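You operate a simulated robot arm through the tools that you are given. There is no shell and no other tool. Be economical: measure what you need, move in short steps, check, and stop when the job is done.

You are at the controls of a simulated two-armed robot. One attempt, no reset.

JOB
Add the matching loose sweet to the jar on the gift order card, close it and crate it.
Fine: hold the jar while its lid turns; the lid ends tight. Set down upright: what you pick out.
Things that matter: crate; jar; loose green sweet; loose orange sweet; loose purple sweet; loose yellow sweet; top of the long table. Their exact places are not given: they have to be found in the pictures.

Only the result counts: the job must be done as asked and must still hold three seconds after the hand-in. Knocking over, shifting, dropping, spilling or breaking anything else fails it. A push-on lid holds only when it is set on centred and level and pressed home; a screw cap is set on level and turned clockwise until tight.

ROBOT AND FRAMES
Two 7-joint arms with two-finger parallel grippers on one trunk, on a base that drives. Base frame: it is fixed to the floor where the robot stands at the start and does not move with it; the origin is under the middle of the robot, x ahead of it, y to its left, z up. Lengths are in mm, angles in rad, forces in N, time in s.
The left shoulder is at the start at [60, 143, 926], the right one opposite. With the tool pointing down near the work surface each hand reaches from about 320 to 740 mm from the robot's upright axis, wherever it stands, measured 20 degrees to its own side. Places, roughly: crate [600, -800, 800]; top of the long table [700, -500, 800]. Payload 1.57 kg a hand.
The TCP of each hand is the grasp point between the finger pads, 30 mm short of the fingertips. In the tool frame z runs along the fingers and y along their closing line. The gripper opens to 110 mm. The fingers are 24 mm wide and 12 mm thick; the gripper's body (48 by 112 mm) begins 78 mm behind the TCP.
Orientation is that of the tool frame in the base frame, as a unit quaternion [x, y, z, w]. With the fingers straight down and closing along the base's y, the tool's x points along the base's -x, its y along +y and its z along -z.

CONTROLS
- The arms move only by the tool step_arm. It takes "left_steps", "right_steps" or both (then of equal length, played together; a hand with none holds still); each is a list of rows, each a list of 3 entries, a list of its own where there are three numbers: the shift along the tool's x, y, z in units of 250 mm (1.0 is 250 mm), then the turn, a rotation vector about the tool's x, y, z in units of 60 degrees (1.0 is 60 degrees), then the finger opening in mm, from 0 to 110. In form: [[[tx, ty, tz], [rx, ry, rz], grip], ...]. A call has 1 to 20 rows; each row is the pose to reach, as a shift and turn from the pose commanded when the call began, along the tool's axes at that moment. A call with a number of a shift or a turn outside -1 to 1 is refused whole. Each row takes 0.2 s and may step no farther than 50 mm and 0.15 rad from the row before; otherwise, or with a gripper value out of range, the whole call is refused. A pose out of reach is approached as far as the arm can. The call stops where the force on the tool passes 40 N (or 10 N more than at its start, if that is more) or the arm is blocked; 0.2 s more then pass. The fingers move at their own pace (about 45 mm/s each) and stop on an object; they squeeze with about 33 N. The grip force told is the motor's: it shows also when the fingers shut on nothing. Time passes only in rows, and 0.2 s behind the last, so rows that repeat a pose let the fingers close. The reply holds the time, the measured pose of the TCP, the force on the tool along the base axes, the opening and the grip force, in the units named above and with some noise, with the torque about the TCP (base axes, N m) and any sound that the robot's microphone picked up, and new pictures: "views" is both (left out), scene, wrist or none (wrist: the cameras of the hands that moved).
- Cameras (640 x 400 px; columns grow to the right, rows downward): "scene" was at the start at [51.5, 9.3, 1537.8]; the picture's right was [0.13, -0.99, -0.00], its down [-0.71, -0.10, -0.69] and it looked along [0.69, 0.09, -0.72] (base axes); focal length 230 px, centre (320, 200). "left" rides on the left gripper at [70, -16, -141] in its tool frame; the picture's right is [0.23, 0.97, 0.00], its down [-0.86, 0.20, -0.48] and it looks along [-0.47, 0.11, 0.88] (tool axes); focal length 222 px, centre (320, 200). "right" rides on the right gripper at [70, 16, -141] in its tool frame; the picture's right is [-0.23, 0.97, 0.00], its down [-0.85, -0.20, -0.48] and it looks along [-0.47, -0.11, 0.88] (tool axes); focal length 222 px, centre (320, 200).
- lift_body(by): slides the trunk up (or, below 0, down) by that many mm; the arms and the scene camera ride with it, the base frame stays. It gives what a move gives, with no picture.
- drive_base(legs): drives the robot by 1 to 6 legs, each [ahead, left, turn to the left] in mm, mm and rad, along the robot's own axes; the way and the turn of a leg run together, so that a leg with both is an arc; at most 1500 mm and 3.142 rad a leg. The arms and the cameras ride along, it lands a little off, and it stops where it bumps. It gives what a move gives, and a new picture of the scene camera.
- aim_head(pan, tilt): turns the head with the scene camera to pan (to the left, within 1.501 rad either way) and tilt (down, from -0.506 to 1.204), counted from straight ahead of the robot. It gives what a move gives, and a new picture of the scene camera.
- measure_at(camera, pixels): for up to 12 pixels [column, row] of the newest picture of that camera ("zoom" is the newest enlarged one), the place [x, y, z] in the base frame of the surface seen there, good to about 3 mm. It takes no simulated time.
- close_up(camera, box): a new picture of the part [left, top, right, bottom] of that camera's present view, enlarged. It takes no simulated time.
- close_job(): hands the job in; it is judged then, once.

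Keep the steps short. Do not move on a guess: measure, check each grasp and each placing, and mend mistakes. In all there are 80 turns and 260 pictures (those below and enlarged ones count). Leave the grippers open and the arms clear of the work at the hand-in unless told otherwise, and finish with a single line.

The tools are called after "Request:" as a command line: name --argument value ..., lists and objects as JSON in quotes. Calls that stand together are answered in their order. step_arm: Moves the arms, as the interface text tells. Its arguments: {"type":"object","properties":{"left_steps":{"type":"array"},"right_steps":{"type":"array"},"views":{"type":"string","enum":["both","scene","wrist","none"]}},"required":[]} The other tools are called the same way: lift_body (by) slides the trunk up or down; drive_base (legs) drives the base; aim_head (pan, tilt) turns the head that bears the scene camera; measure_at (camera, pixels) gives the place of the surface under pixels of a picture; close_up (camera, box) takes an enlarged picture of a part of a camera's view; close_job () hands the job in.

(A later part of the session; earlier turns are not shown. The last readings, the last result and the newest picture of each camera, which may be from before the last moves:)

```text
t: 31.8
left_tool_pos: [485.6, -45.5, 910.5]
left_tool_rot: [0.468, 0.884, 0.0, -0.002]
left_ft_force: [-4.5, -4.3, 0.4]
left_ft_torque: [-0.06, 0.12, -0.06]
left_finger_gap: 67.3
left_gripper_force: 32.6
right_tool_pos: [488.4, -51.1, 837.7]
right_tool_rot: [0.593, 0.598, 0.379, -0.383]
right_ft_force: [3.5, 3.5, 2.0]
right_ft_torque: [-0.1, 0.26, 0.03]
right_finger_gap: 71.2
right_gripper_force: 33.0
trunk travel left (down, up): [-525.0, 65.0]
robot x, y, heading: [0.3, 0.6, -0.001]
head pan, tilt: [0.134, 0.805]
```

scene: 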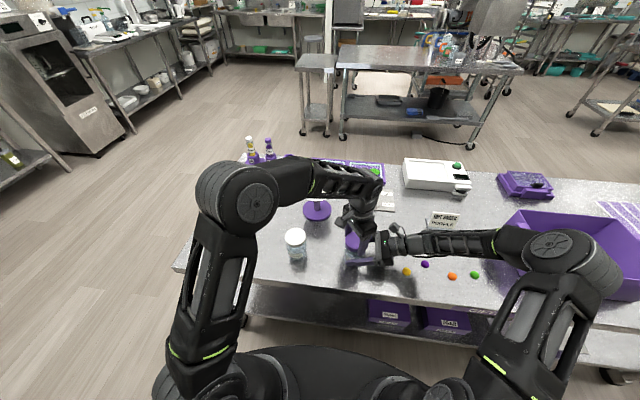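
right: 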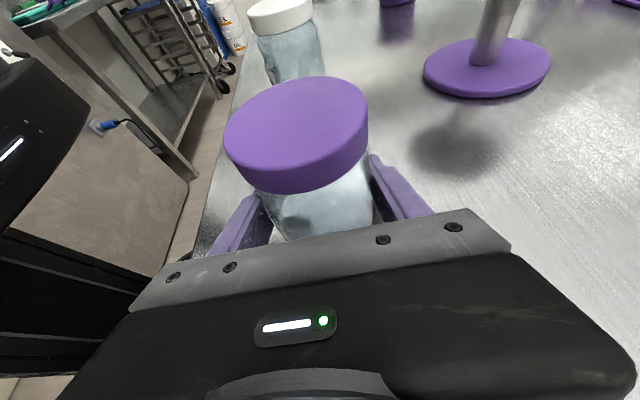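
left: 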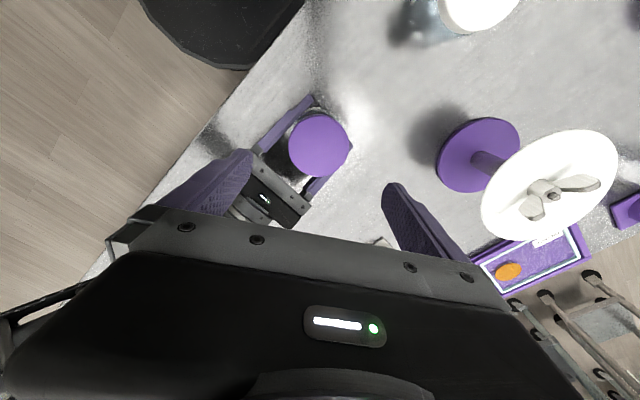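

Gripped well. I'll unscrew 60° and then another 60°, following upward about 1 mm each.

Request:
step_arm --left_steps '[[[0, -0.004, 0], [0, 0, -0.125], 40], [[0, -0.004, -0.001], [0, 0, -0.25], 40], [[0, -0.004, -0.001], [0, 0, -0.375], 40], [[0, -0.004, -0.002], [0, 0, -0.5], 40], [[0, -0.004, -0.002], [0, 0, -0.625], 40], [[0, -0.004, -0.003], [0, 0, -0.75], 40], [[0, -0.004, -0.003], [0, 0, -0.875], 40], [[0, -0.004, -0.004], [0, 0, -1.0], 40]]' --views "none"

Request:
step_arm --left_steps '[[[0, 0, 0], [0, 0, -0.125], 40], [[0, 0, -0.001], [0, 0, -0.25], 40], [[0, 0, -0.001], [0, 0, -0.375], 40], [[0, 0, -0.002], [0, 0, -0.5], 40], [[0, 0, -0.002], [0, 0, -0.625], 40], [[0, 0, -0.003], [0, 0, -0.75], 40], [[0, 0, -0.003], [0, 0, -0.875], 40], [[0, 0, -0.004], [0, 0, -1.0], 40]]' --views "none"

```text
t: 33.6
left_tool_pos: [484.6, -46.9, 911.3]
left_tool_rot: [-0.038, 0.999, 0.0, 0.0]
left_ft_force: [-8.3, -11.8, 4.7]
left_ft_torque: [-0.49, 0.21, -0.29]
left_finger_gap: 67.7
left_gripper_force: 32.9
right_tool_pos: [487.7, -50.7, 837.0]
right_tool_rot: [0.594, 0.597, 0.38, -0.383]
right_ft_force: [8.1, 12.2, -4.1]
right_ft_torque: [-0.53, 0.43, 0.23]
right_finger_gap: 70.7
right_gripper_force: 33.2
trunk travel left (down, up): [-525.0, 65.0]
robot x, y, heading: [1.8, 1.0, 0.005]
head pan, tilt: [0.134, 0.805]
```

```text
t: 35.4
left_tool_pos: [485.2, -46.2, 912.4]
left_tool_rot: [-0.533, 0.846, 0.0, 0.0]
left_ft_force: [-1.8, -19.2, 0.8]
left_ft_torque: [-0.42, 0.07, -0.29]
left_finger_gap: 67.6
left_gripper_force: 32.8
right_tool_pos: [487.3, -51.3, 837.7]
right_tool_rot: [0.593, 0.598, 0.379, -0.383]
right_ft_force: [3.6, 19.5, 7.8]
right_ft_torque: [-0.75, 0.1, 0.18]
right_finger_gap: 70.9
right_gripper_force: 33.0
trunk travel left (down, up): [-525.0, 65.0]
robot x, y, heading: [-0.4, 1.2, -0.003]
head pan, tilt: [0.134, 0.805]
```

Side load along -y has grown to 19 N. I'll relieve it by 1.5 mm, turn another 60°, then lift gently.

Request:
step_arm --left_steps '[[[0.005, -0.003, 0], [0, 0, 0], 40], [[0.005, -0.003, 0], [0, 0, -0.125], 40], [[0.005, -0.003, -0.001], [0, 0, -0.25], 40], [[0.005, -0.003, -0.001], [0, 0, -0.375], 40], [[0.005, -0.003, -0.002], [0, 0, -0.5], 40], [[0.005, -0.003, -0.002], [0, 0, -0.625], 40], [[0.005, -0.003, -0.003], [0, 0, -0.75], 40], [[0.005, -0.003, -0.003], [0, 0, -0.875], 40], [[0.005, -0.003, -0.004], [0, 0, -1.0], 40]]' --views "none"

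Request:
step_arm --left_steps '[[[0, 0, -0.004], [0, 0, 0], 40], [[0, 0, -0.008], [0, 0, 0], 40], [[0, 0, -0.012], [0, 0, 0], 40]]' --views "both"

```text
t: 37.4
left_tool_pos: [486.7, -46.2, 914.5]
left_tool_rot: [0.885, -0.466, 0.0, -0.001]
left_ft_force: [12.2, -10.6, -1.0]
left_ft_torque: [-0.22, -0.18, -0.23]
left_finger_gap: 67.5
left_gripper_force: 33.2
right_tool_pos: [487.3, -50.9, 837.5]
right_tool_rot: [0.593, 0.599, 0.379, -0.383]
right_ft_force: [-8.8, 12.0, 15.4]
right_ft_torque: [-0.1, -0.76, 0.13]
right_finger_gap: 71.2
right_gripper_force: 33.1
trunk travel left (down, up): [-525.0, 65.0]
robot x, y, heading: [-3.1, -0.8, -0.003]
head pan, tilt: [0.134, 0.805]
```

```text
t: 38.2
left_tool_pos: [485.2, -46.4, 916.1]
left_tool_rot: [0.885, -0.466, -0.002, -0.001]
left_ft_force: [13.0, -6.7, -10.9]
left_ft_torque: [0.0, -0.03, 0.04]
left_finger_gap: 67.3
left_gripper_force: 32.8
right_tool_pos: [486.8, -52.0, 836.4]
right_tool_rot: [0.592, 0.599, 0.379, -0.384]
right_ft_force: [-15.0, 9.1, 16.0]
right_ft_torque: [-0.34, -0.83, 0.06]
right_finger_gap: 71.1
right_gripper_force: 33.0
trunk travel left (down, up): [-525.0, 65.0]
robot x, y, heading: [0.3, 1.1, -0.005]
head pan, tilt: [0.134, 0.805]
```

scene: 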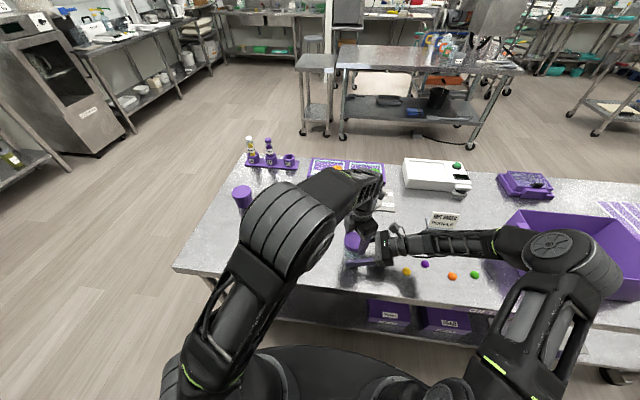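
left: 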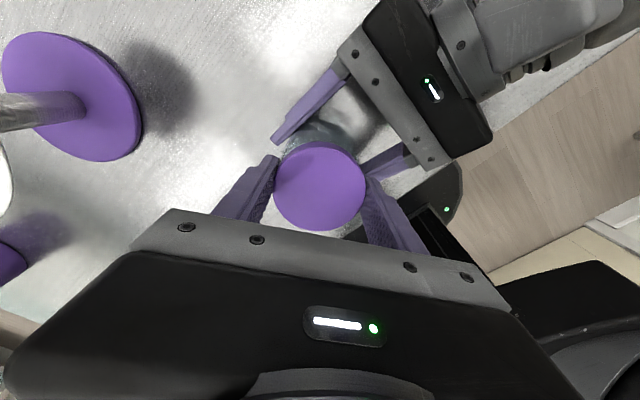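

I'll check the lid's height now versus the hand, to see whether it is rising with the hand or slipping.

Request:
measure_at --camera "left" --pixels '[[320, 185], [290, 185], [350, 185], [320, 160], [320, 215]]'

Request:
close_up --camera "right" --box '[180, 50, 440, 250]'

Request:
close_up --camera "scene" --box '[320, 215, 400, 275]'

```text
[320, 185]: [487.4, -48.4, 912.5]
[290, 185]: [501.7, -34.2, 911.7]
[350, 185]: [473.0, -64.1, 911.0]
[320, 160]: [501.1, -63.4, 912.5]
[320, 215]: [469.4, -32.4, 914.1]
```

```text
2.00 times, centred on (310, 150) of right
```

zoom: 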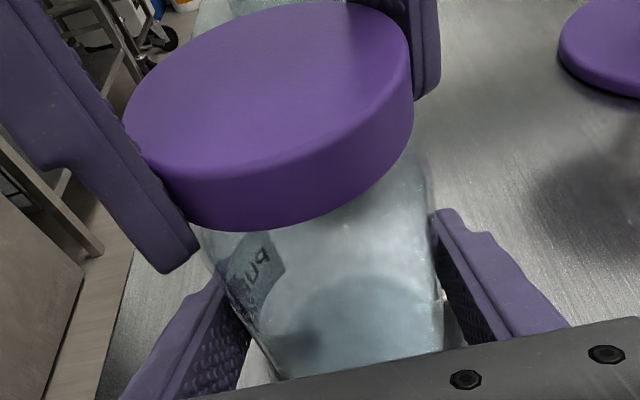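

```text
6.67 times, centred on (360, 245) of scene
```

zoom: 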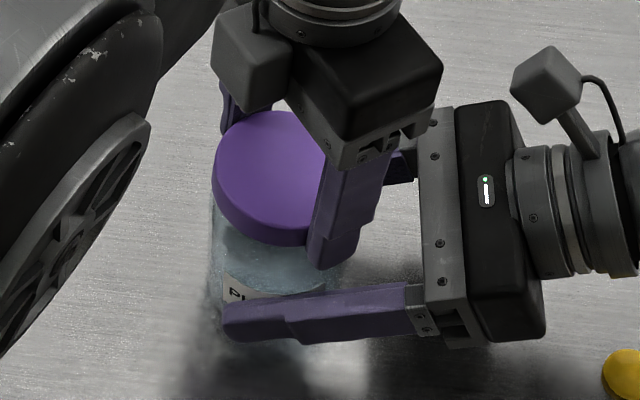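

The lid top is at 912 now, 10 mm above the start, and moving with the hand. I'll lift slowly another 8 mm.

Request:
step_arm --left_steps '[[[0, 0, -0.006], [0, 0, 0], 40], [[0, 0, -0.012], [0, 0, 0], 40], [[0, 0, -0.018], [0, 0, 0], 40], [[0, 0, -0.024], [0, 0, 0], 40], [[0, 0, -0.032], [0, 0, 0], 40]]' --views "scene"

Request:
close_up --camera "right" --box '[180, 30, 440, 230]'

```text
t: 39.4
left_tool_pos: [483.4, -47.2, 925.3]
left_tool_rot: [0.884, -0.467, -0.002, 0.0]
left_ft_force: [-0.6, 0.4, 2.3]
left_ft_torque: [-0.07, -0.01, -0.05]
left_finger_gap: 67.2
left_gripper_force: 32.5
right_tool_pos: [488.1, -53.7, 837.2]
right_tool_rot: [0.596, 0.597, 0.38, -0.38]
right_ft_force: [-0.7, 0.9, 8.3]
right_ft_torque: [0.52, 0.2, 0.06]
right_finger_gap: 71.2
right_gripper_force: 33.2
trunk travel left (down, up): [-525.0, 65.0]
robot x, y, heading: [0.6, 1.9, 0.004]
head pan, tilt: [0.134, 0.805]
```

scene: 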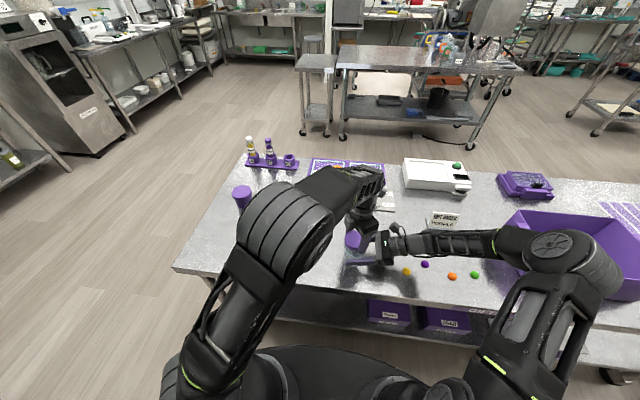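

```text
2.00 times, centred on (310, 130) of right
```

zoom: 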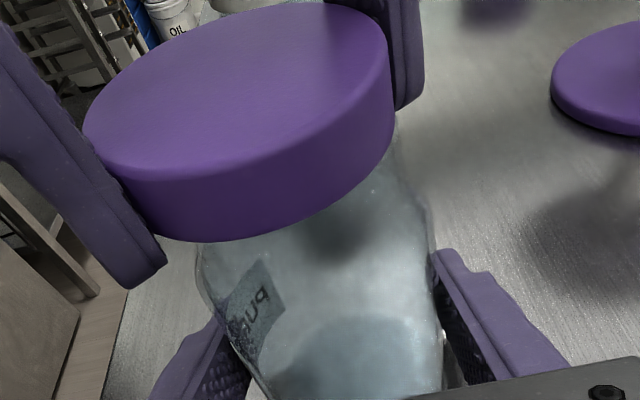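

The side loads vanished, so the lid is free. I'll raise it 80 mm more and inspect the jar.

Request:
step_arm --left_steps '[[[0, 0, -0.08], [0, 0, 0], 40], [[0, 0, -0.2], [0, 0, 0], 40], [[0, 0, -0.32], [0, 0, 0], 40], [[0, 0, -0.32], [0, 0, 0], 40]]' --views "both"

Request:
close_up --camera "right" --box '[180, 30, 440, 230]'

Request:
close_up --camera "scene" --box '[320, 215, 400, 275]'

```text
t: 40.4
left_tool_pos: [487.0, -46.4, 1005.3]
left_tool_rot: [0.885, -0.466, -0.001, -0.001]
left_ft_force: [1.0, 0.4, 0.4]
left_ft_torque: [0.03, 0.04, 0.01]
left_finger_gap: 67.2
left_gripper_force: 33.2
right_tool_pos: [488.5, -51.6, 835.9]
right_tool_rot: [0.594, 0.597, 0.38, -0.382]
right_ft_force: [1.3, -1.3, 7.1]
right_ft_torque: [0.22, -0.01, -0.03]
right_finger_gap: 70.8
right_gripper_force: 33.2
trunk travel left (down, up): [-525.0, 65.0]
robot x, y, heading: [3.0, 1.0, -0.001]
head pan, tilt: [0.134, 0.805]
```

scene: 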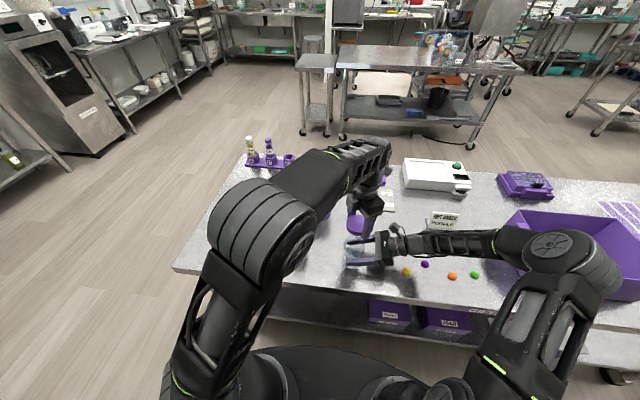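
left: 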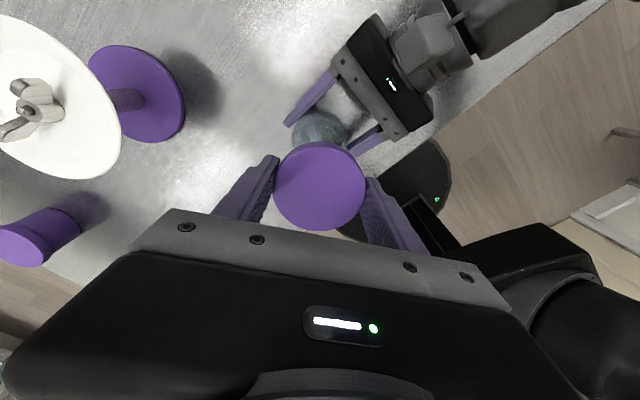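

```text
2.00 times, centred on (310, 130) of right
```

zoom: 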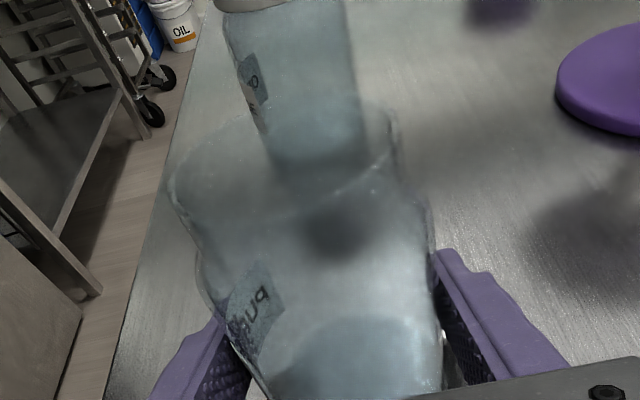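

```text
6.67 times, centred on (360, 245) of scene
```

zoom: 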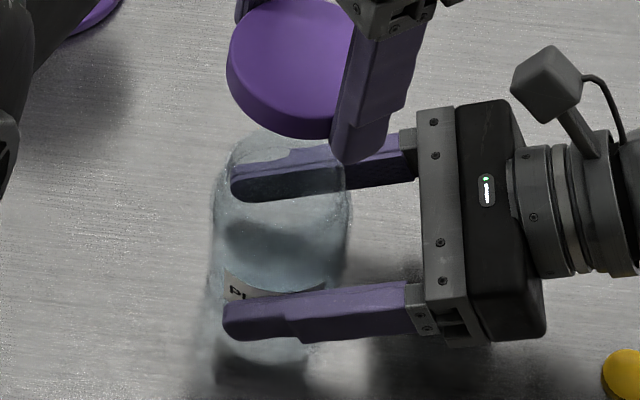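

The lid is off and held in the left hand. I'll open the right hand gently and back it straight out 130 mm, while the left carries the lid up and to the left.

Request:
step_arm --right_steps '[[[0, 0, 0], [0, 0, 0], 80], [[0, 0, 0], [0, 0, 0], 95], [[0, 0, 0], [0, 0, 0], 110], [[0, 0, 0], [0, 0, 0], 110]]' --views "wrist"

```text
t: 41.4
left_tool_pos: [485.8, -47.2, 1003.4]
left_tool_rot: [0.884, -0.467, -0.001, 0.0]
left_ft_force: [0.3, 0.2, -0.4]
left_ft_torque: [-0.02, -0.01, -0.02]
left_finger_gap: 67.4
left_gripper_force: 33.1
right_tool_pos: [488.2, -51.6, 836.6]
right_tool_rot: [0.594, 0.598, 0.379, -0.382]
right_ft_force: [0.2, 0.2, -0.2]
right_ft_torque: [0.0, 0.01, 0.04]
right_finger_gap: 110.0
right_gripper_force: 0.1
trunk travel left (down, up): [-525.0, 65.0]
robot x, y, heading: [1.0, 2.0, -0.002]
head pan, tilt: [0.134, 0.805]
```

right: 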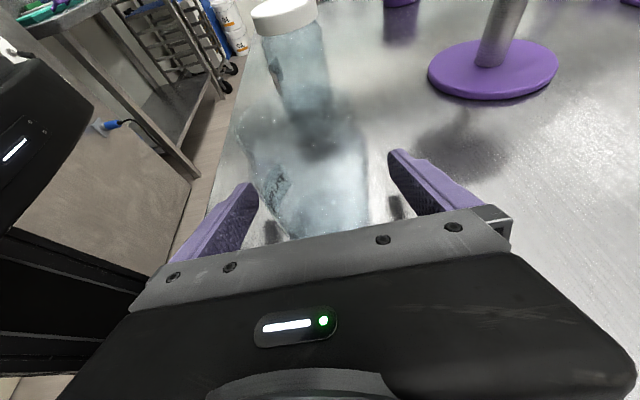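

The jar stands by itself. I'll back the right hand out and move the left aside with the lid.

Request:
step_arm --right_steps '[[[0, 0, -0.1], [0, 0, 0], 110], [[0, 0, -0.2], [0, 0, 0], 110], [[0, 0, -0.32], [0, 0, 0], 110], [[0, 0, -0.44], [0, 0, 0], 110], [[0, 0, -0.56], [0, 0, 0], 110], [[0.1, 0, -0.7], [0, 0, 0], 110]]' --left_steps '[[[0, 0, -0.1], [0, 0, 0], 40], [[0, 0, -0.2], [0, 0, 0], 40], [[0, 0, -0.32], [0, 0, 0], 40], [[-0.15, -0.1, -0.32], [0, 0, 0], 40], [[-0.3, -0.2, -0.32], [0, 0, 0], 40], [[-0.464, -0.313, -0.32], [0, 0, 0], 40]]' --views "both"

```text
t: 42.8
left_tool_pos: [482.8, 92.8, 1083.1]
left_tool_rot: [0.884, -0.467, 0.0, 0.0]
left_ft_force: [0.8, -0.7, -0.6]
left_ft_torque: [0.02, -0.03, -0.03]
left_finger_gap: 67.5
left_gripper_force: 32.8
right_tool_pos: [487.9, -197.4, 932.4]
right_tool_rot: [0.594, 0.598, 0.379, -0.382]
right_ft_force: [-0.4, 0.4, 0.0]
right_ft_torque: [-0.02, 0.01, 0.02]
right_finger_gap: 109.9
right_gripper_force: 0.0
trunk travel left (down, up): [-525.0, 65.0]
robot x, y, heading: [-1.6, -0.4, -0.001]
head pan, tilt: [0.134, 0.805]
```

scene: 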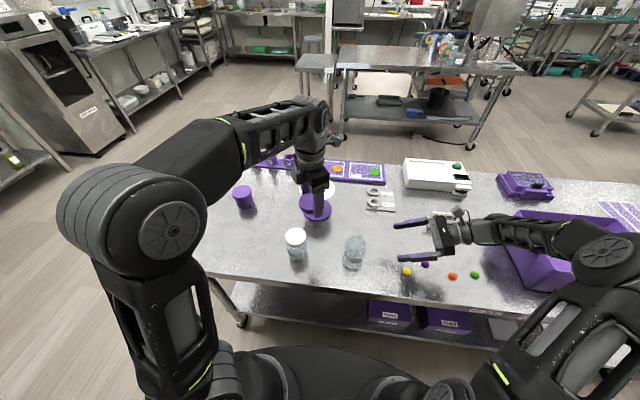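
right: 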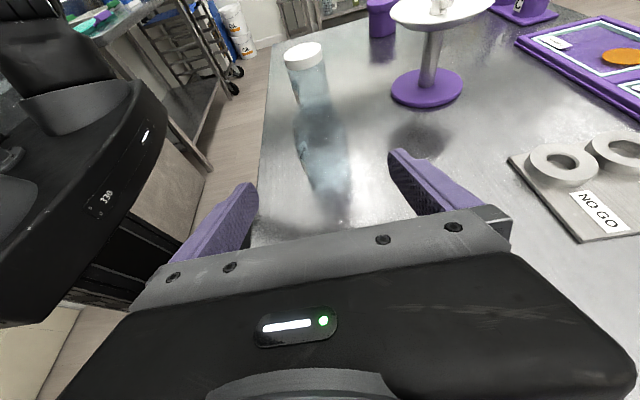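
left: 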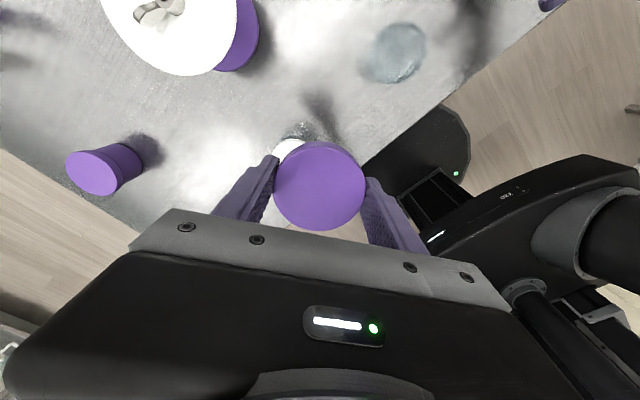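

I'll verify the jar is upright, and turn the right hand back towards straight down above the sweet.

Request:
close_up --camera "scene" --box '[320, 215, 400, 275]'

Request:
step_arm --right_steps '[[[0.014, 0, -0.1], [0, -0.108, 0], 110], [[0.028, 0, -0.2], [0, -0.216, 0], 90], [[0.043, 0, -0.3], [0, -0.324, 0], 70], [[0.057, 0, -0.4], [0, -0.432, 0], 60], [[0.071, 0.008, -0.492], [0, -0.542, 0], 60]]' --views "none"

Request:
step_arm --right_steps '[[[0, 0, 0], [0, -0.108, 0], 60], [[0, 0, 0], [0, -0.216, 0], 60], [[0, 0, 0], [0, -0.324, 0], 60], [[0, 0, 0], [0, -0.432, 0], 60], [[0, 0, 0], [0, -0.542, 0], 60]]' --views "both"

```text
6.67 times, centred on (360, 245) of scene
```

zoom: 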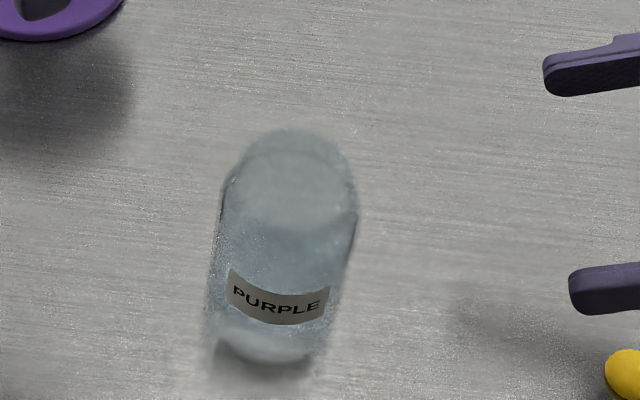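

```text
t: 44.0
left_tool_pos: [484.0, 91.6, 1082.8]
left_tool_rot: [0.885, -0.467, -0.001, 0.0]
left_ft_force: [-0.1, -0.5, 0.4]
left_ft_torque: [0.02, 0.04, 0.0]
left_finger_gap: 67.2
left_gripper_force: 33.1
right_tool_pos: [490.2, -302.8, 1001.4]
right_tool_rot: [0.676, 0.681, 0.198, -0.2]
right_ft_force: [0.4, 0.2, -0.4]
right_ft_torque: [0.0, -0.01, 0.02]
right_finger_gap: 59.6
right_gripper_force: 0.1
trunk travel left (down, up): [-525.0, 65.0]
robot x, y, heading: [-2.6, 0.7, -0.002]
head pan, tilt: [0.134, 0.805]
```

```text
t: 45.2
left_tool_pos: [483.5, 91.8, 1083.0]
left_tool_rot: [0.884, -0.467, -0.002, 0.001]
left_ft_force: [-0.1, 0.1, -0.5]
left_ft_torque: [0.0, -0.01, 0.01]
left_finger_gap: 67.1
left_gripper_force: 32.8
right_tool_pos: [491.8, -303.7, 1001.0]
right_tool_rot: [0.704, 0.71, 0.0, 0.0]
right_ft_force: [-0.7, -0.3, 0.3]
right_ft_torque: [-0.03, 0.02, 0.0]
right_finger_gap: 60.0
right_gripper_force: 0.0
trunk travel left (down, up): [-525.0, 65.0]
robot x, y, heading: [1.1, 1.0, -0.002]
head pan, tilt: [0.134, 0.805]
```

scene: 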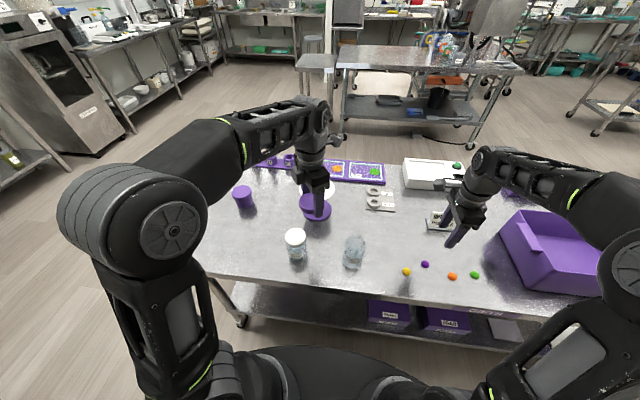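
right: 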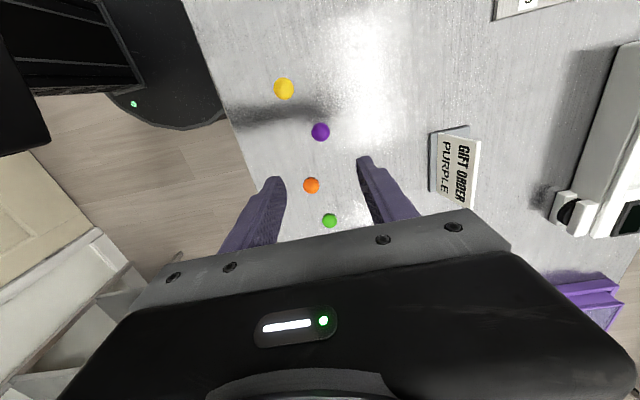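

The hand is vertical. I'll measure the purple sweet at (320,131) from this camera, and the jar rim position.

Request:
measure_at --camera "right" --pixels '[[320, 131], [313, 131], [328, 131], [320, 124], [320, 139], [284, 89]]'

Request:
close_up --camera "scene" --box '[320, 220, 400, 280]'

Request:
measure_at --camera "zoom" --pixels '[[222, 160], [290, 93], [355, 160], [285, 190], [270, 270], [275, 130], [215, 300]]'

```text
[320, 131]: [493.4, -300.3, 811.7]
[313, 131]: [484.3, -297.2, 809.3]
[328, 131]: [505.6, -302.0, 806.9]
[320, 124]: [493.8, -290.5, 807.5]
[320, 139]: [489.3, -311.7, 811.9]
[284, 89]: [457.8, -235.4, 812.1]
```

```text
6.67 times, centred on (360, 250) of scene
```

zoom: 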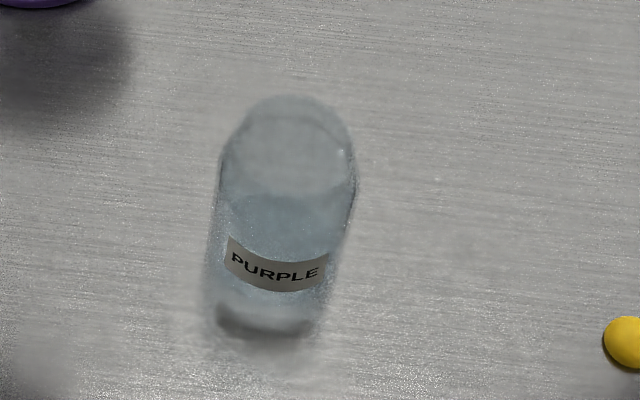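

```text
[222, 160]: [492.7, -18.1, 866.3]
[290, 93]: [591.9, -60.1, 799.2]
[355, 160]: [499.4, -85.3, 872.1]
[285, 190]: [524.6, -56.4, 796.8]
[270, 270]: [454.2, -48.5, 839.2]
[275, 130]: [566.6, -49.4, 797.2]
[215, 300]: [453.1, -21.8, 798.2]
```

The sweet's centre is about (492,-300.5). I'll lower over it with a 60 mm opening to TCP z≈833 (tips 3 mm above the table).

Request:
step_arm --right_steps '[[[0.01, 0.004, 0.15], [0, 0, 0], 60], [[0.01, 0.004, 0.3], [0, 0, 0], 60], [[0.01, 0.004, 0.45], [0, 0, 0], 60], [[0.01, 0.004, 0.57], [0, 0, 0], 60], [[0.01, 0.004, 0.64], [0, 0, 0], 60], [[0.01, 0.004, 0.672], [0, 0, 0], 60], [[0.01, 0.004, 0.672], [0, 0, 0], 60]]' --views "wrist"

```text
t: 46.8
left_tool_pos: [482.9, 91.4, 1082.2]
left_tool_rot: [0.885, -0.466, -0.001, 0.0]
left_ft_force: [-0.6, -0.4, 0.2]
left_ft_torque: [-0.01, 0.0, 0.02]
left_finger_gap: 67.3
left_gripper_force: 32.8
right_tool_pos: [491.6, -301.7, 834.4]
right_tool_rot: [0.704, 0.711, 0.001, -0.001]
right_ft_force: [0.7, -0.3, 0.6]
right_ft_torque: [0.01, 0.0, -0.01]
right_finger_gap: 60.1
right_gripper_force: 0.1
trunk travel left (down, up): [-525.0, 65.0]
robot x, y, heading: [-1.5, -1.4, -0.003]
head pan, tilt: [0.134, 0.805]
```

right: 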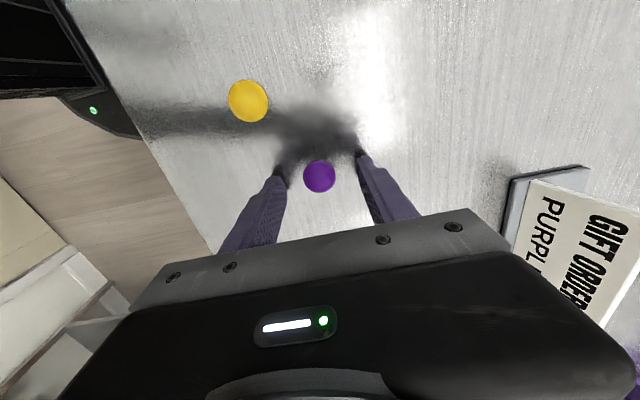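

The sweet sits between the finger tips. I'll go 1.5 mm lower and close.

Request:
step_arm --right_steps '[[[0, 0, 0.006], [0, 0, 0], 60], [[0, 0, 0.006], [0, 0, 0], 45], [[0, 0, 0.006], [0, 0, 0], 30], [[0, 0, 0.006], [0, 0, 0], 10], [[0, 0, 0.006], [0, 0, 0], 10]]' --views "wrist"

```text
t: 48.0
left_tool_pos: [484.7, 91.7, 1081.8]
left_tool_rot: [0.884, -0.467, -0.001, 0.0]
left_ft_force: [-0.1, 0.3, 0.0]
left_ft_torque: [0.01, -0.03, 0.01]
left_finger_gap: 67.2
left_gripper_force: 33.4
right_tool_pos: [494.4, -301.0, 831.5]
right_tool_rot: [0.704, 0.71, 0.0, -0.002]
right_ft_force: [0.6, -1.0, 0.0]
right_ft_torque: [-0.06, -0.07, -0.01]
right_finger_gap: 21.8
right_gripper_force: 25.8
trunk travel left (down, up): [-525.0, 65.0]
robot x, y, heading: [1.1, -0.7, 0.001]
head pan, tilt: [0.134, 0.805]
```

right: 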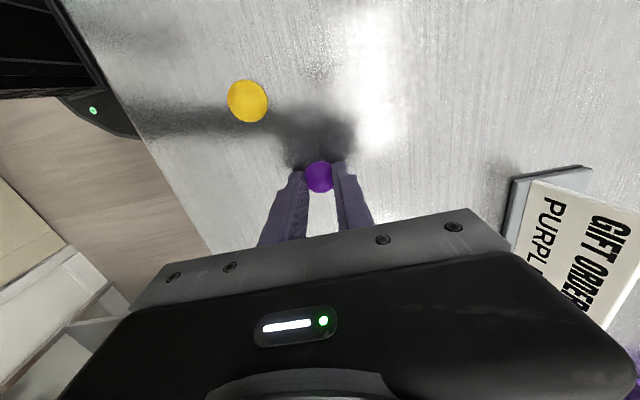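

The sweet is gripped (21.8 mm). I'll lift 170 mm and move towards the jar, stopping 110 mm short so I can see it.

Request:
step_arm --right_steps '[[[0, 0, -0.1], [0, 0, 0], 10], [[0, 0, -0.25], [0, 0, 0], 10], [[0, 0, -0.42], [0, 0, 0], 10], [[0, 0, -0.58], [0, 0, 0], 10], [[0, 0, -0.68], [0, 0, 0], 10], [[0.19, 0, -0.68], [0, 0, 0], 10], [[0.38, 0, -0.68], [0, 0, 0], 10], [[0.57, 0, -0.68], [0, 0, 0], 10], [[0.57, 0, -0.68], [0, 0, 0], 10]]' --views "both"

```text
t: 50.0
left_tool_pos: [482.7, 91.6, 1082.1]
left_tool_rot: [0.884, -0.468, -0.001, 0.0]
left_ft_force: [-0.9, -0.2, -1.2]
left_ft_torque: [-0.02, 0.04, -0.01]
left_finger_gap: 67.4
left_gripper_force: 32.8
right_tool_pos: [491.6, -158.0, 1002.2]
right_tool_rot: [0.704, 0.71, 0.0, -0.001]
right_ft_force: [-0.4, -0.3, -0.4]
right_ft_torque: [0.04, 0.0, 0.0]
right_finger_gap: 17.7
right_gripper_force: 31.8
trunk travel left (down, up): [-525.0, 65.0]
robot x, y, heading: [-1.7, 1.3, -0.001]
head pan, tilt: [0.134, 0.805]
```

scene: 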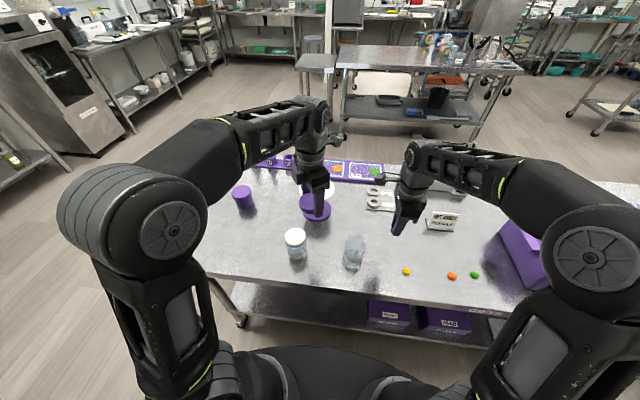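
right: 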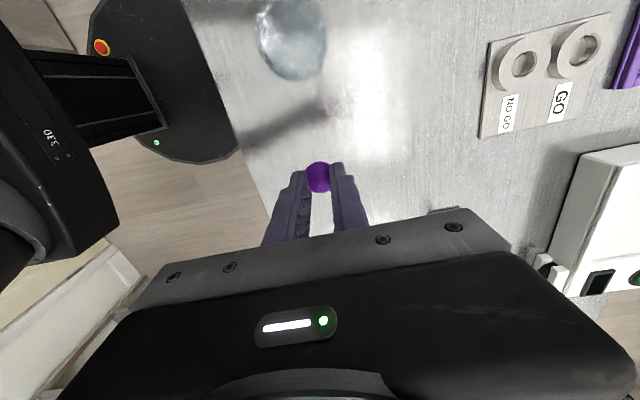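

The sweet is still held (gap 17.7). I'll zoom in on the jar's mouth and measure its rim.

Request:
close_up --camera "right" --box '[240, 0, 380, 200]'

Request:
measure_at --camera "right" --pixels '[[258, 40], [326, 45], [290, 78], [290, 20], [290, 45], [263, 20], [320, 60], [272, 70], [310, 10], [318, 178]]'

```text
2.00 times, centred on (310, 100) of right
```

zoom: 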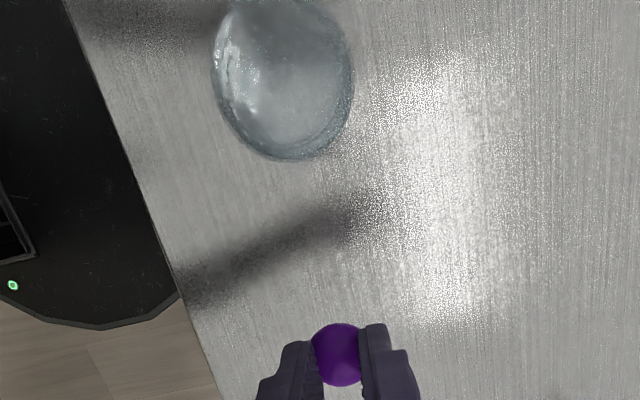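

```text
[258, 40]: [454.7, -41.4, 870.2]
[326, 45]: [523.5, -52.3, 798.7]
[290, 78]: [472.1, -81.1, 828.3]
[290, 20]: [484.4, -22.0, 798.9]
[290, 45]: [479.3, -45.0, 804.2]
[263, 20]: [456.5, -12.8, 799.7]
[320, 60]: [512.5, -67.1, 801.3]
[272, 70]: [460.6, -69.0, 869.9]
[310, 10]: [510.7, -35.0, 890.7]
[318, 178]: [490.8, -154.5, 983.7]
```

The jar's axis is at about (488.5,-49.5). To avoid the hands crowding, I'll move the left hand 80 mm further left, while the right moves above the jar's mouth.

Request:
step_arm --left_steps '[[[-0.132, -0.09, 0], [0, 0, 0], 40], [[-0.265, -0.179, 0], [0, 0, 0], 40], [[-0.265, -0.179, 0], [0, 0, 0], 40], [[-0.265, -0.179, 0], [0, 0, 0], 40], [[-0.265, -0.179, 0], [0, 0, 0], 40], [[-0.265, -0.179, 0], [0, 0, 0], 40]]' --right_steps '[[[0, 0, 0], [0, 0, 0], 10], [[0.1, -0.003, 0], [0, 0, 0], 10], [[0.22, -0.006, 0], [0, 0, 0], 10], [[0.33, -0.009, 0], [0, 0, 0], 10], [[0.43, -0.011, 0], [0, 0, 0], 10], [[0.43, -0.011, 0], [0, 0, 0], 10]]' --views "both"

```text
t: 51.4
left_tool_pos: [483.4, 170.5, 1085.0]
left_tool_rot: [0.884, -0.467, -0.001, -0.001]
left_ft_force: [-0.4, 0.0, -1.2]
left_ft_torque: [0.03, -0.02, -0.02]
left_finger_gap: 67.2
left_gripper_force: 33.4
right_tool_pos: [487.4, -51.5, 1004.9]
right_tool_rot: [0.704, 0.71, 0.001, 0.0]
right_ft_force: [-0.3, 1.2, -0.7]
right_ft_torque: [0.0, 0.01, -0.01]
right_finger_gap: 23.4
right_gripper_force: 33.3
trunk travel left (down, up): [-525.0, 65.0]
robot x, y, heading: [4.3, 3.5, -0.0]
head pan, tilt: [0.134, 0.805]
```

scene: 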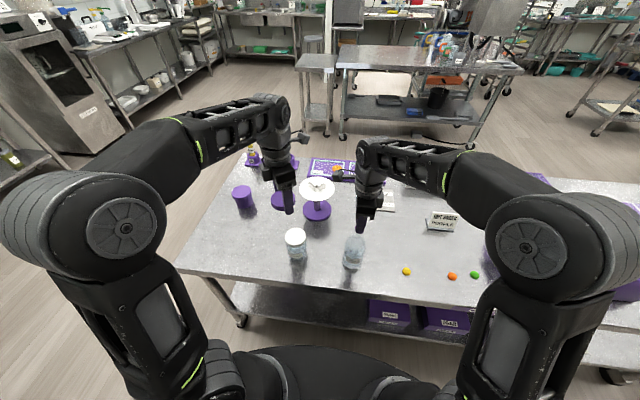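
right: 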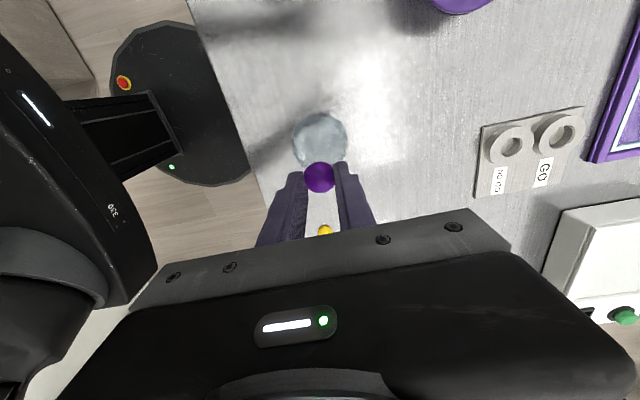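
left: 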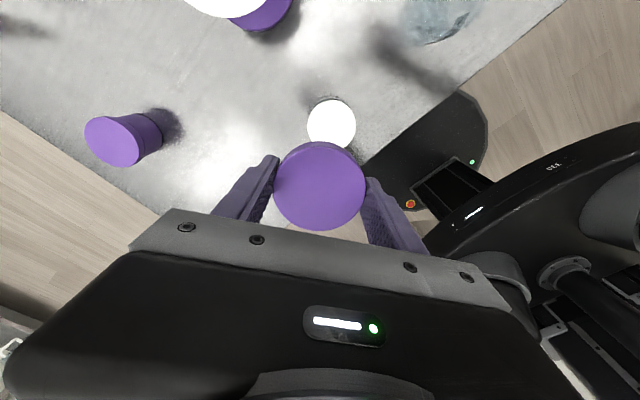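

I'll lower to TCP z≈940 and check the alignment of the sweet with the mouth.

Request:
step_arm --right_steps '[[[0, 0, 0.1], [0, 0, 0], 10], [[0, 0, 0.19], [0, 0, 0], 10], [[0, 0, 0.256], [0, 0, 0], 10], [[0, 0, 0.256], [0, 0, 0], 10]]' --views "wrist"

Request:
close_up --camera "right" --box '[240, 80, 400, 220]'

Request:
close_up --camera "scene" --box '[320, 200, 400, 280]'

```text
t: 52.4
left_tool_pos: [483.5, 171.2, 1083.6]
left_tool_rot: [0.884, -0.467, -0.001, 0.0]
left_ft_force: [-0.9, -0.5, -0.3]
left_ft_torque: [-0.02, -0.02, 0.0]
left_finger_gap: 67.4
left_gripper_force: 33.5
right_tool_pos: [486.4, -51.4, 937.4]
right_tool_rot: [0.704, 0.71, 0.001, -0.001]
right_ft_force: [0.0, -0.2, -0.7]
right_ft_torque: [0.03, 0.0, 0.0]
right_finger_gap: 23.5
right_gripper_force: 33.3
trunk travel left (down, up): [-525.0, 65.0]
robot x, y, heading: [-2.6, -2.6, 0.001]
head pan, tilt: [0.134, 0.805]
```

right: 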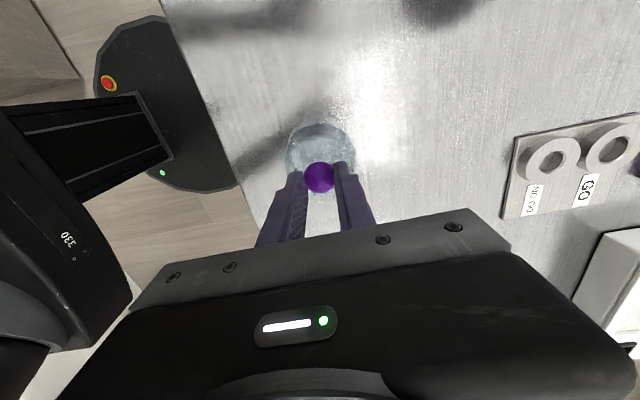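

```text
2.86 times, centred on (320, 150) of right
```

zoom: 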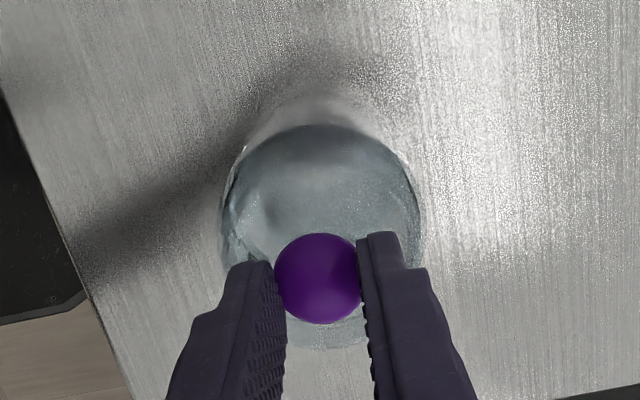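

```text
5.00 times, centred on (360, 240) of scene
```

zoom: 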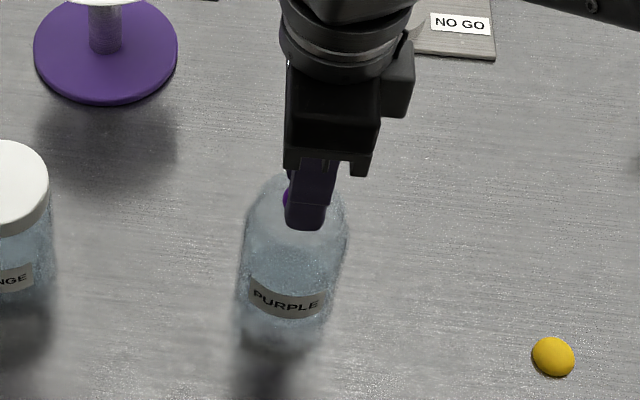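

I'll measure the sweet's location before releasing.

Request:
measure_at --camera "right" --pixels '[[319, 177], [314, 177], [325, 177], [319, 170], [319, 184], [296, 150], [344, 150], [352, 140]]'

```text
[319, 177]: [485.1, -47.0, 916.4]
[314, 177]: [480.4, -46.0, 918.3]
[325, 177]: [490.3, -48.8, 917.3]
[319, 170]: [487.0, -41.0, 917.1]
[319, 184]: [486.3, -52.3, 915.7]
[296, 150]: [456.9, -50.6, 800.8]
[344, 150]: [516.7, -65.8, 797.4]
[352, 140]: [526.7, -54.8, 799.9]
```

The sweet is at (486,-47), within 4 mm of the axis. I'll nudge it over centre, then open to release.

Request:
step_arm --right_steps '[[[-0.01, 0.008, 0.008], [0, 0, 0], 10], [[-0.01, 0.008, 0.008], [0, 0, 0], 10], [[-0.01, 0.008, 0.008], [0, 0, 0], 45], [[-0.01, 0.008, 0.008], [0, 0, 0], 45], [[-0.01, 0.008, 0.008], [0, 0, 0], 45]]' --views "wrist"

Request:
close_up --camera "right" --box '[240, 80, 400, 220]'

Request:
close_up --camera "scene" --box '[320, 200, 400, 280]'

```text
t: 53.6
left_tool_pos: [483.1, 171.5, 1084.1]
left_tool_rot: [0.884, -0.467, -0.001, -0.001]
left_ft_force: [0.4, -0.2, 0.6]
left_ft_torque: [0.02, -0.02, 0.0]
left_finger_gap: 67.1
left_gripper_force: 32.9
right_tool_pos: [489.3, -54.0, 937.1]
right_tool_rot: [0.704, 0.71, 0.0, 0.0]
right_ft_force: [-0.5, 0.2, -0.1]
right_ft_torque: [-0.02, 0.02, 0.0]
right_finger_gap: 44.9
right_gripper_force: 0.1
trunk travel left (down, up): [-525.0, 65.0]
robot x, y, heading: [1.2, 2.0, -0.001]
head pan, tilt: [0.134, 0.805]
```

right: 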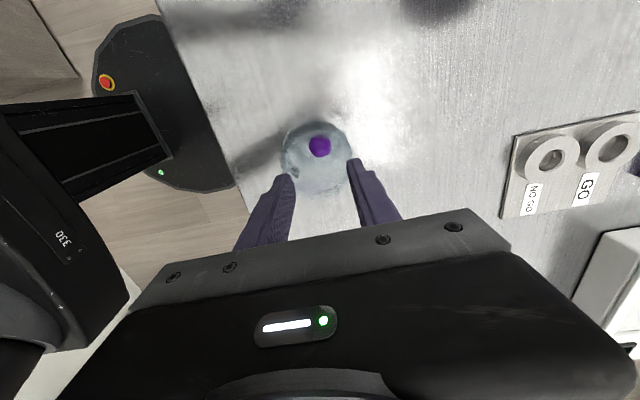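

```text
2.86 times, centred on (320, 150) of right
```

zoom: 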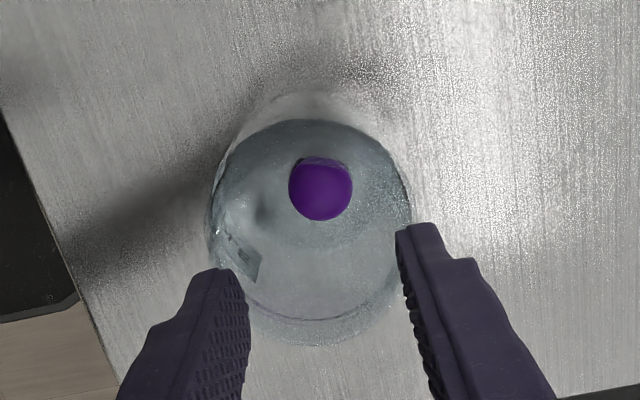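

```text
5.00 times, centred on (360, 240) of scene
```

zoom: 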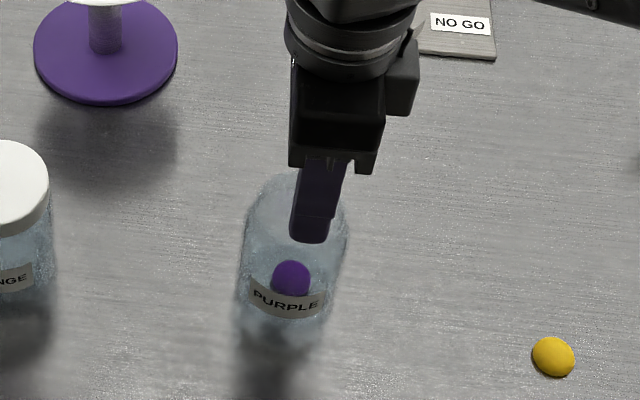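

The sweet is inside the jar. The right hand will rise, back off, and tilt again for holding the jar.

Request:
step_arm --right_steps '[[[0, 0, -0.12], [0, 0, 0], 60], [[0, 0, -0.26], [0, 0, 0], 70], [[-0.15, 0, -0.26], [0, 0, 0], 80], [[-0.3, 0, -0.26], [0, 0, 0], 90], [[-0.45, 0, -0.26], [0, 0, 0], 100], [[-0.6, 0, -0.26], [0, 0, 0], 110], [[-0.72, 0, -0.26], [0, 0, 0], 110]]' --views "none"

Request:
step_arm --right_steps '[[[0, 0, 0], [0, 0.108, 0], 110], [[0, 0, 0], [0, 0.216, 0], 110], [[0, 0, 0], [0, 0.324, 0], 110], [[0, 0, 0], [0, 0.432, 0], 110], [[0, 0, 0], [0, 0.542, 0], 110]]' --views "none"

Request:
step_arm --right_steps '[[[0, 0, 0], [0, 0.108, 0], 110], [[0, 0, 0], [0, 0.216, 0], 110], [[0, 0, 0], [0, 0.324, 0], 110], [[0, 0, 0], [0, 0.432, 0], 110], [[0, 0, 0], [0, 0.542, 0], 110], [[0, 0, 0], [0, 0.542, 0], 110]]' --views "both"

Request:
close_up --camera "scene" --box '[320, 215, 400, 275]'

Request:
measure_at --camera "zoom" --pixels '[[222, 200], [352, 200], [285, 310], [220, 240], [350, 240], [290, 145]]'

```text
t: 55.2
left_tool_pos: [482.7, 170.1, 1084.4]
left_tool_rot: [0.884, -0.468, -0.001, 0.0]
left_ft_force: [1.2, 0.3, 0.4]
left_ft_torque: [-0.03, 0.06, 0.01]
left_finger_gap: 67.2
left_gripper_force: 32.3
right_tool_pos: [490.6, -236.1, 1000.3]
right_tool_rot: [0.703, 0.711, 0.001, -0.002]
right_ft_force: [0.5, 0.5, 0.1]
right_ft_torque: [0.03, -0.01, -0.02]
right_finger_gap: 109.8
right_gripper_force: 0.1
trunk travel left (down, up): [-525.0, 65.0]
robot x, y, heading: [-0.8, 0.7, -0.001]
head pan, tilt: [0.134, 0.805]
```

```text
t: 56.4
left_tool_pos: [482.7, 170.6, 1084.3]
left_tool_rot: [0.884, -0.468, -0.001, 0.0]
left_ft_force: [0.3, -0.9, -0.3]
left_ft_torque: [0.03, -0.01, 0.04]
left_finger_gap: 67.1
left_gripper_force: 32.8
right_tool_pos: [493.1, -235.0, 999.8]
right_tool_rot: [0.676, 0.681, 0.199, -0.201]
right_ft_force: [-0.4, 0.4, 0.3]
right_ft_torque: [0.0, 0.04, -0.04]
right_finger_gap: 110.3
right_gripper_force: 0.1
trunk travel left (down, up): [-525.0, 65.0]
robot x, y, heading: [3.5, -1.1, -0.003]
head pan, tilt: [0.134, 0.805]
```

```text
t: 57.8
left_tool_pos: [482.7, 172.6, 1084.2]
left_tool_rot: [0.884, -0.467, -0.001, 0.0]
left_ft_force: [0.1, 0.1, 0.4]
left_ft_torque: [-0.01, 0.0, 0.0]
left_finger_gap: 67.1
left_gripper_force: 33.1
right_tool_pos: [490.8, -233.8, 1000.6]
right_tool_rot: [0.593, 0.598, 0.379, -0.383]
right_ft_force: [-0.3, 0.4, 0.1]
right_ft_torque: [-0.02, 0.01, -0.04]
right_finger_gap: 110.1
right_gripper_force: 0.1
trunk travel left (down, up): [-525.0, 65.0]
robot x, y, heading: [3.4, 0.8, 0.003]
head pan, tilt: [0.134, 0.805]
```

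scene: 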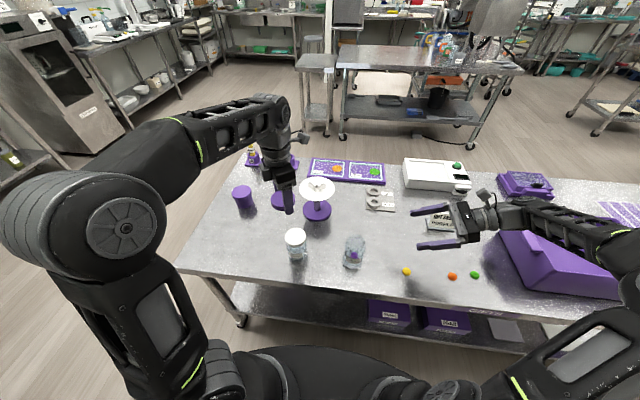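
right: 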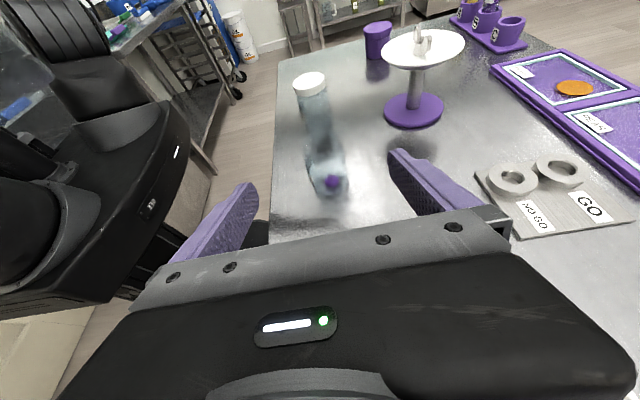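

```text
6.67 times, centred on (360, 245) of scene
```

zoom: 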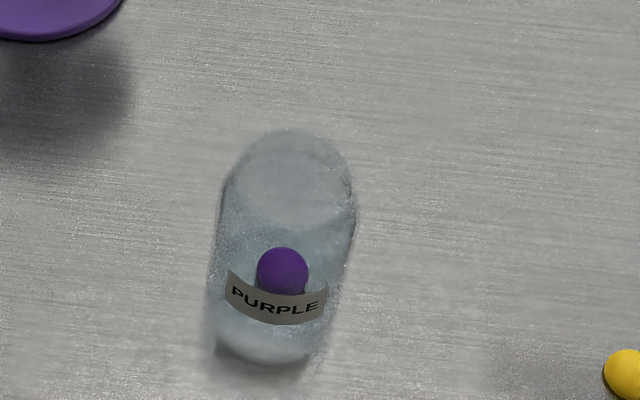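

```text
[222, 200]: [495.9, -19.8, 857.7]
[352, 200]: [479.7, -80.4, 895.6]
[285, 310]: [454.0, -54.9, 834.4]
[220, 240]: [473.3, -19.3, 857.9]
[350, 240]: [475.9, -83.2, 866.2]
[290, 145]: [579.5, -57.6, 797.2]
```

The jar axis is about (489,-51). I'll move the right hand to the standoff and then in around the jar.

Request:
step_arm --right_steps '[[[-0.07, -0.002, 0.116], [0, 0, 0], 110], [[-0.141, -0.003, 0.232], [0, 0, 0], 110], [[-0.212, -0.005, 0.347], [0, 0, 0], 110], [[-0.283, -0.006, 0.463], [0, 0, 0], 110], [[-0.283, -0.006, 0.463], [0, 0, 0], 110]]' --views "wrist"

```text
t: 59.0
left_tool_pos: [482.3, 171.2, 1084.8]
left_tool_rot: [0.884, -0.467, -0.001, 0.0]
left_ft_force: [-0.4, 0.2, -0.4]
left_ft_torque: [0.0, -0.01, 0.02]
left_finger_gap: 67.5
left_gripper_force: 32.7
right_tool_pos: [489.5, -158.5, 886.1]
right_tool_rot: [0.593, 0.598, 0.379, -0.383]
right_ft_force: [-0.2, 0.5, -0.2]
right_ft_torque: [0.04, 0.03, -0.01]
right_finger_gap: 109.9
right_gripper_force: 0.1
trunk travel left (down, up): [-525.0, 65.0]
robot x, y, heading: [-0.1, -4.1, 0.0]
head pan, tilt: [0.134, 0.805]
```

right: 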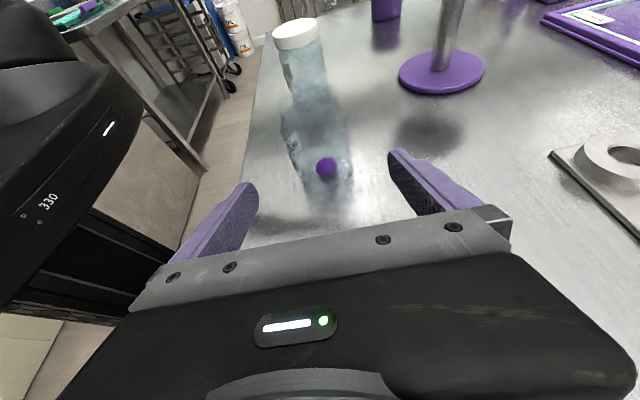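

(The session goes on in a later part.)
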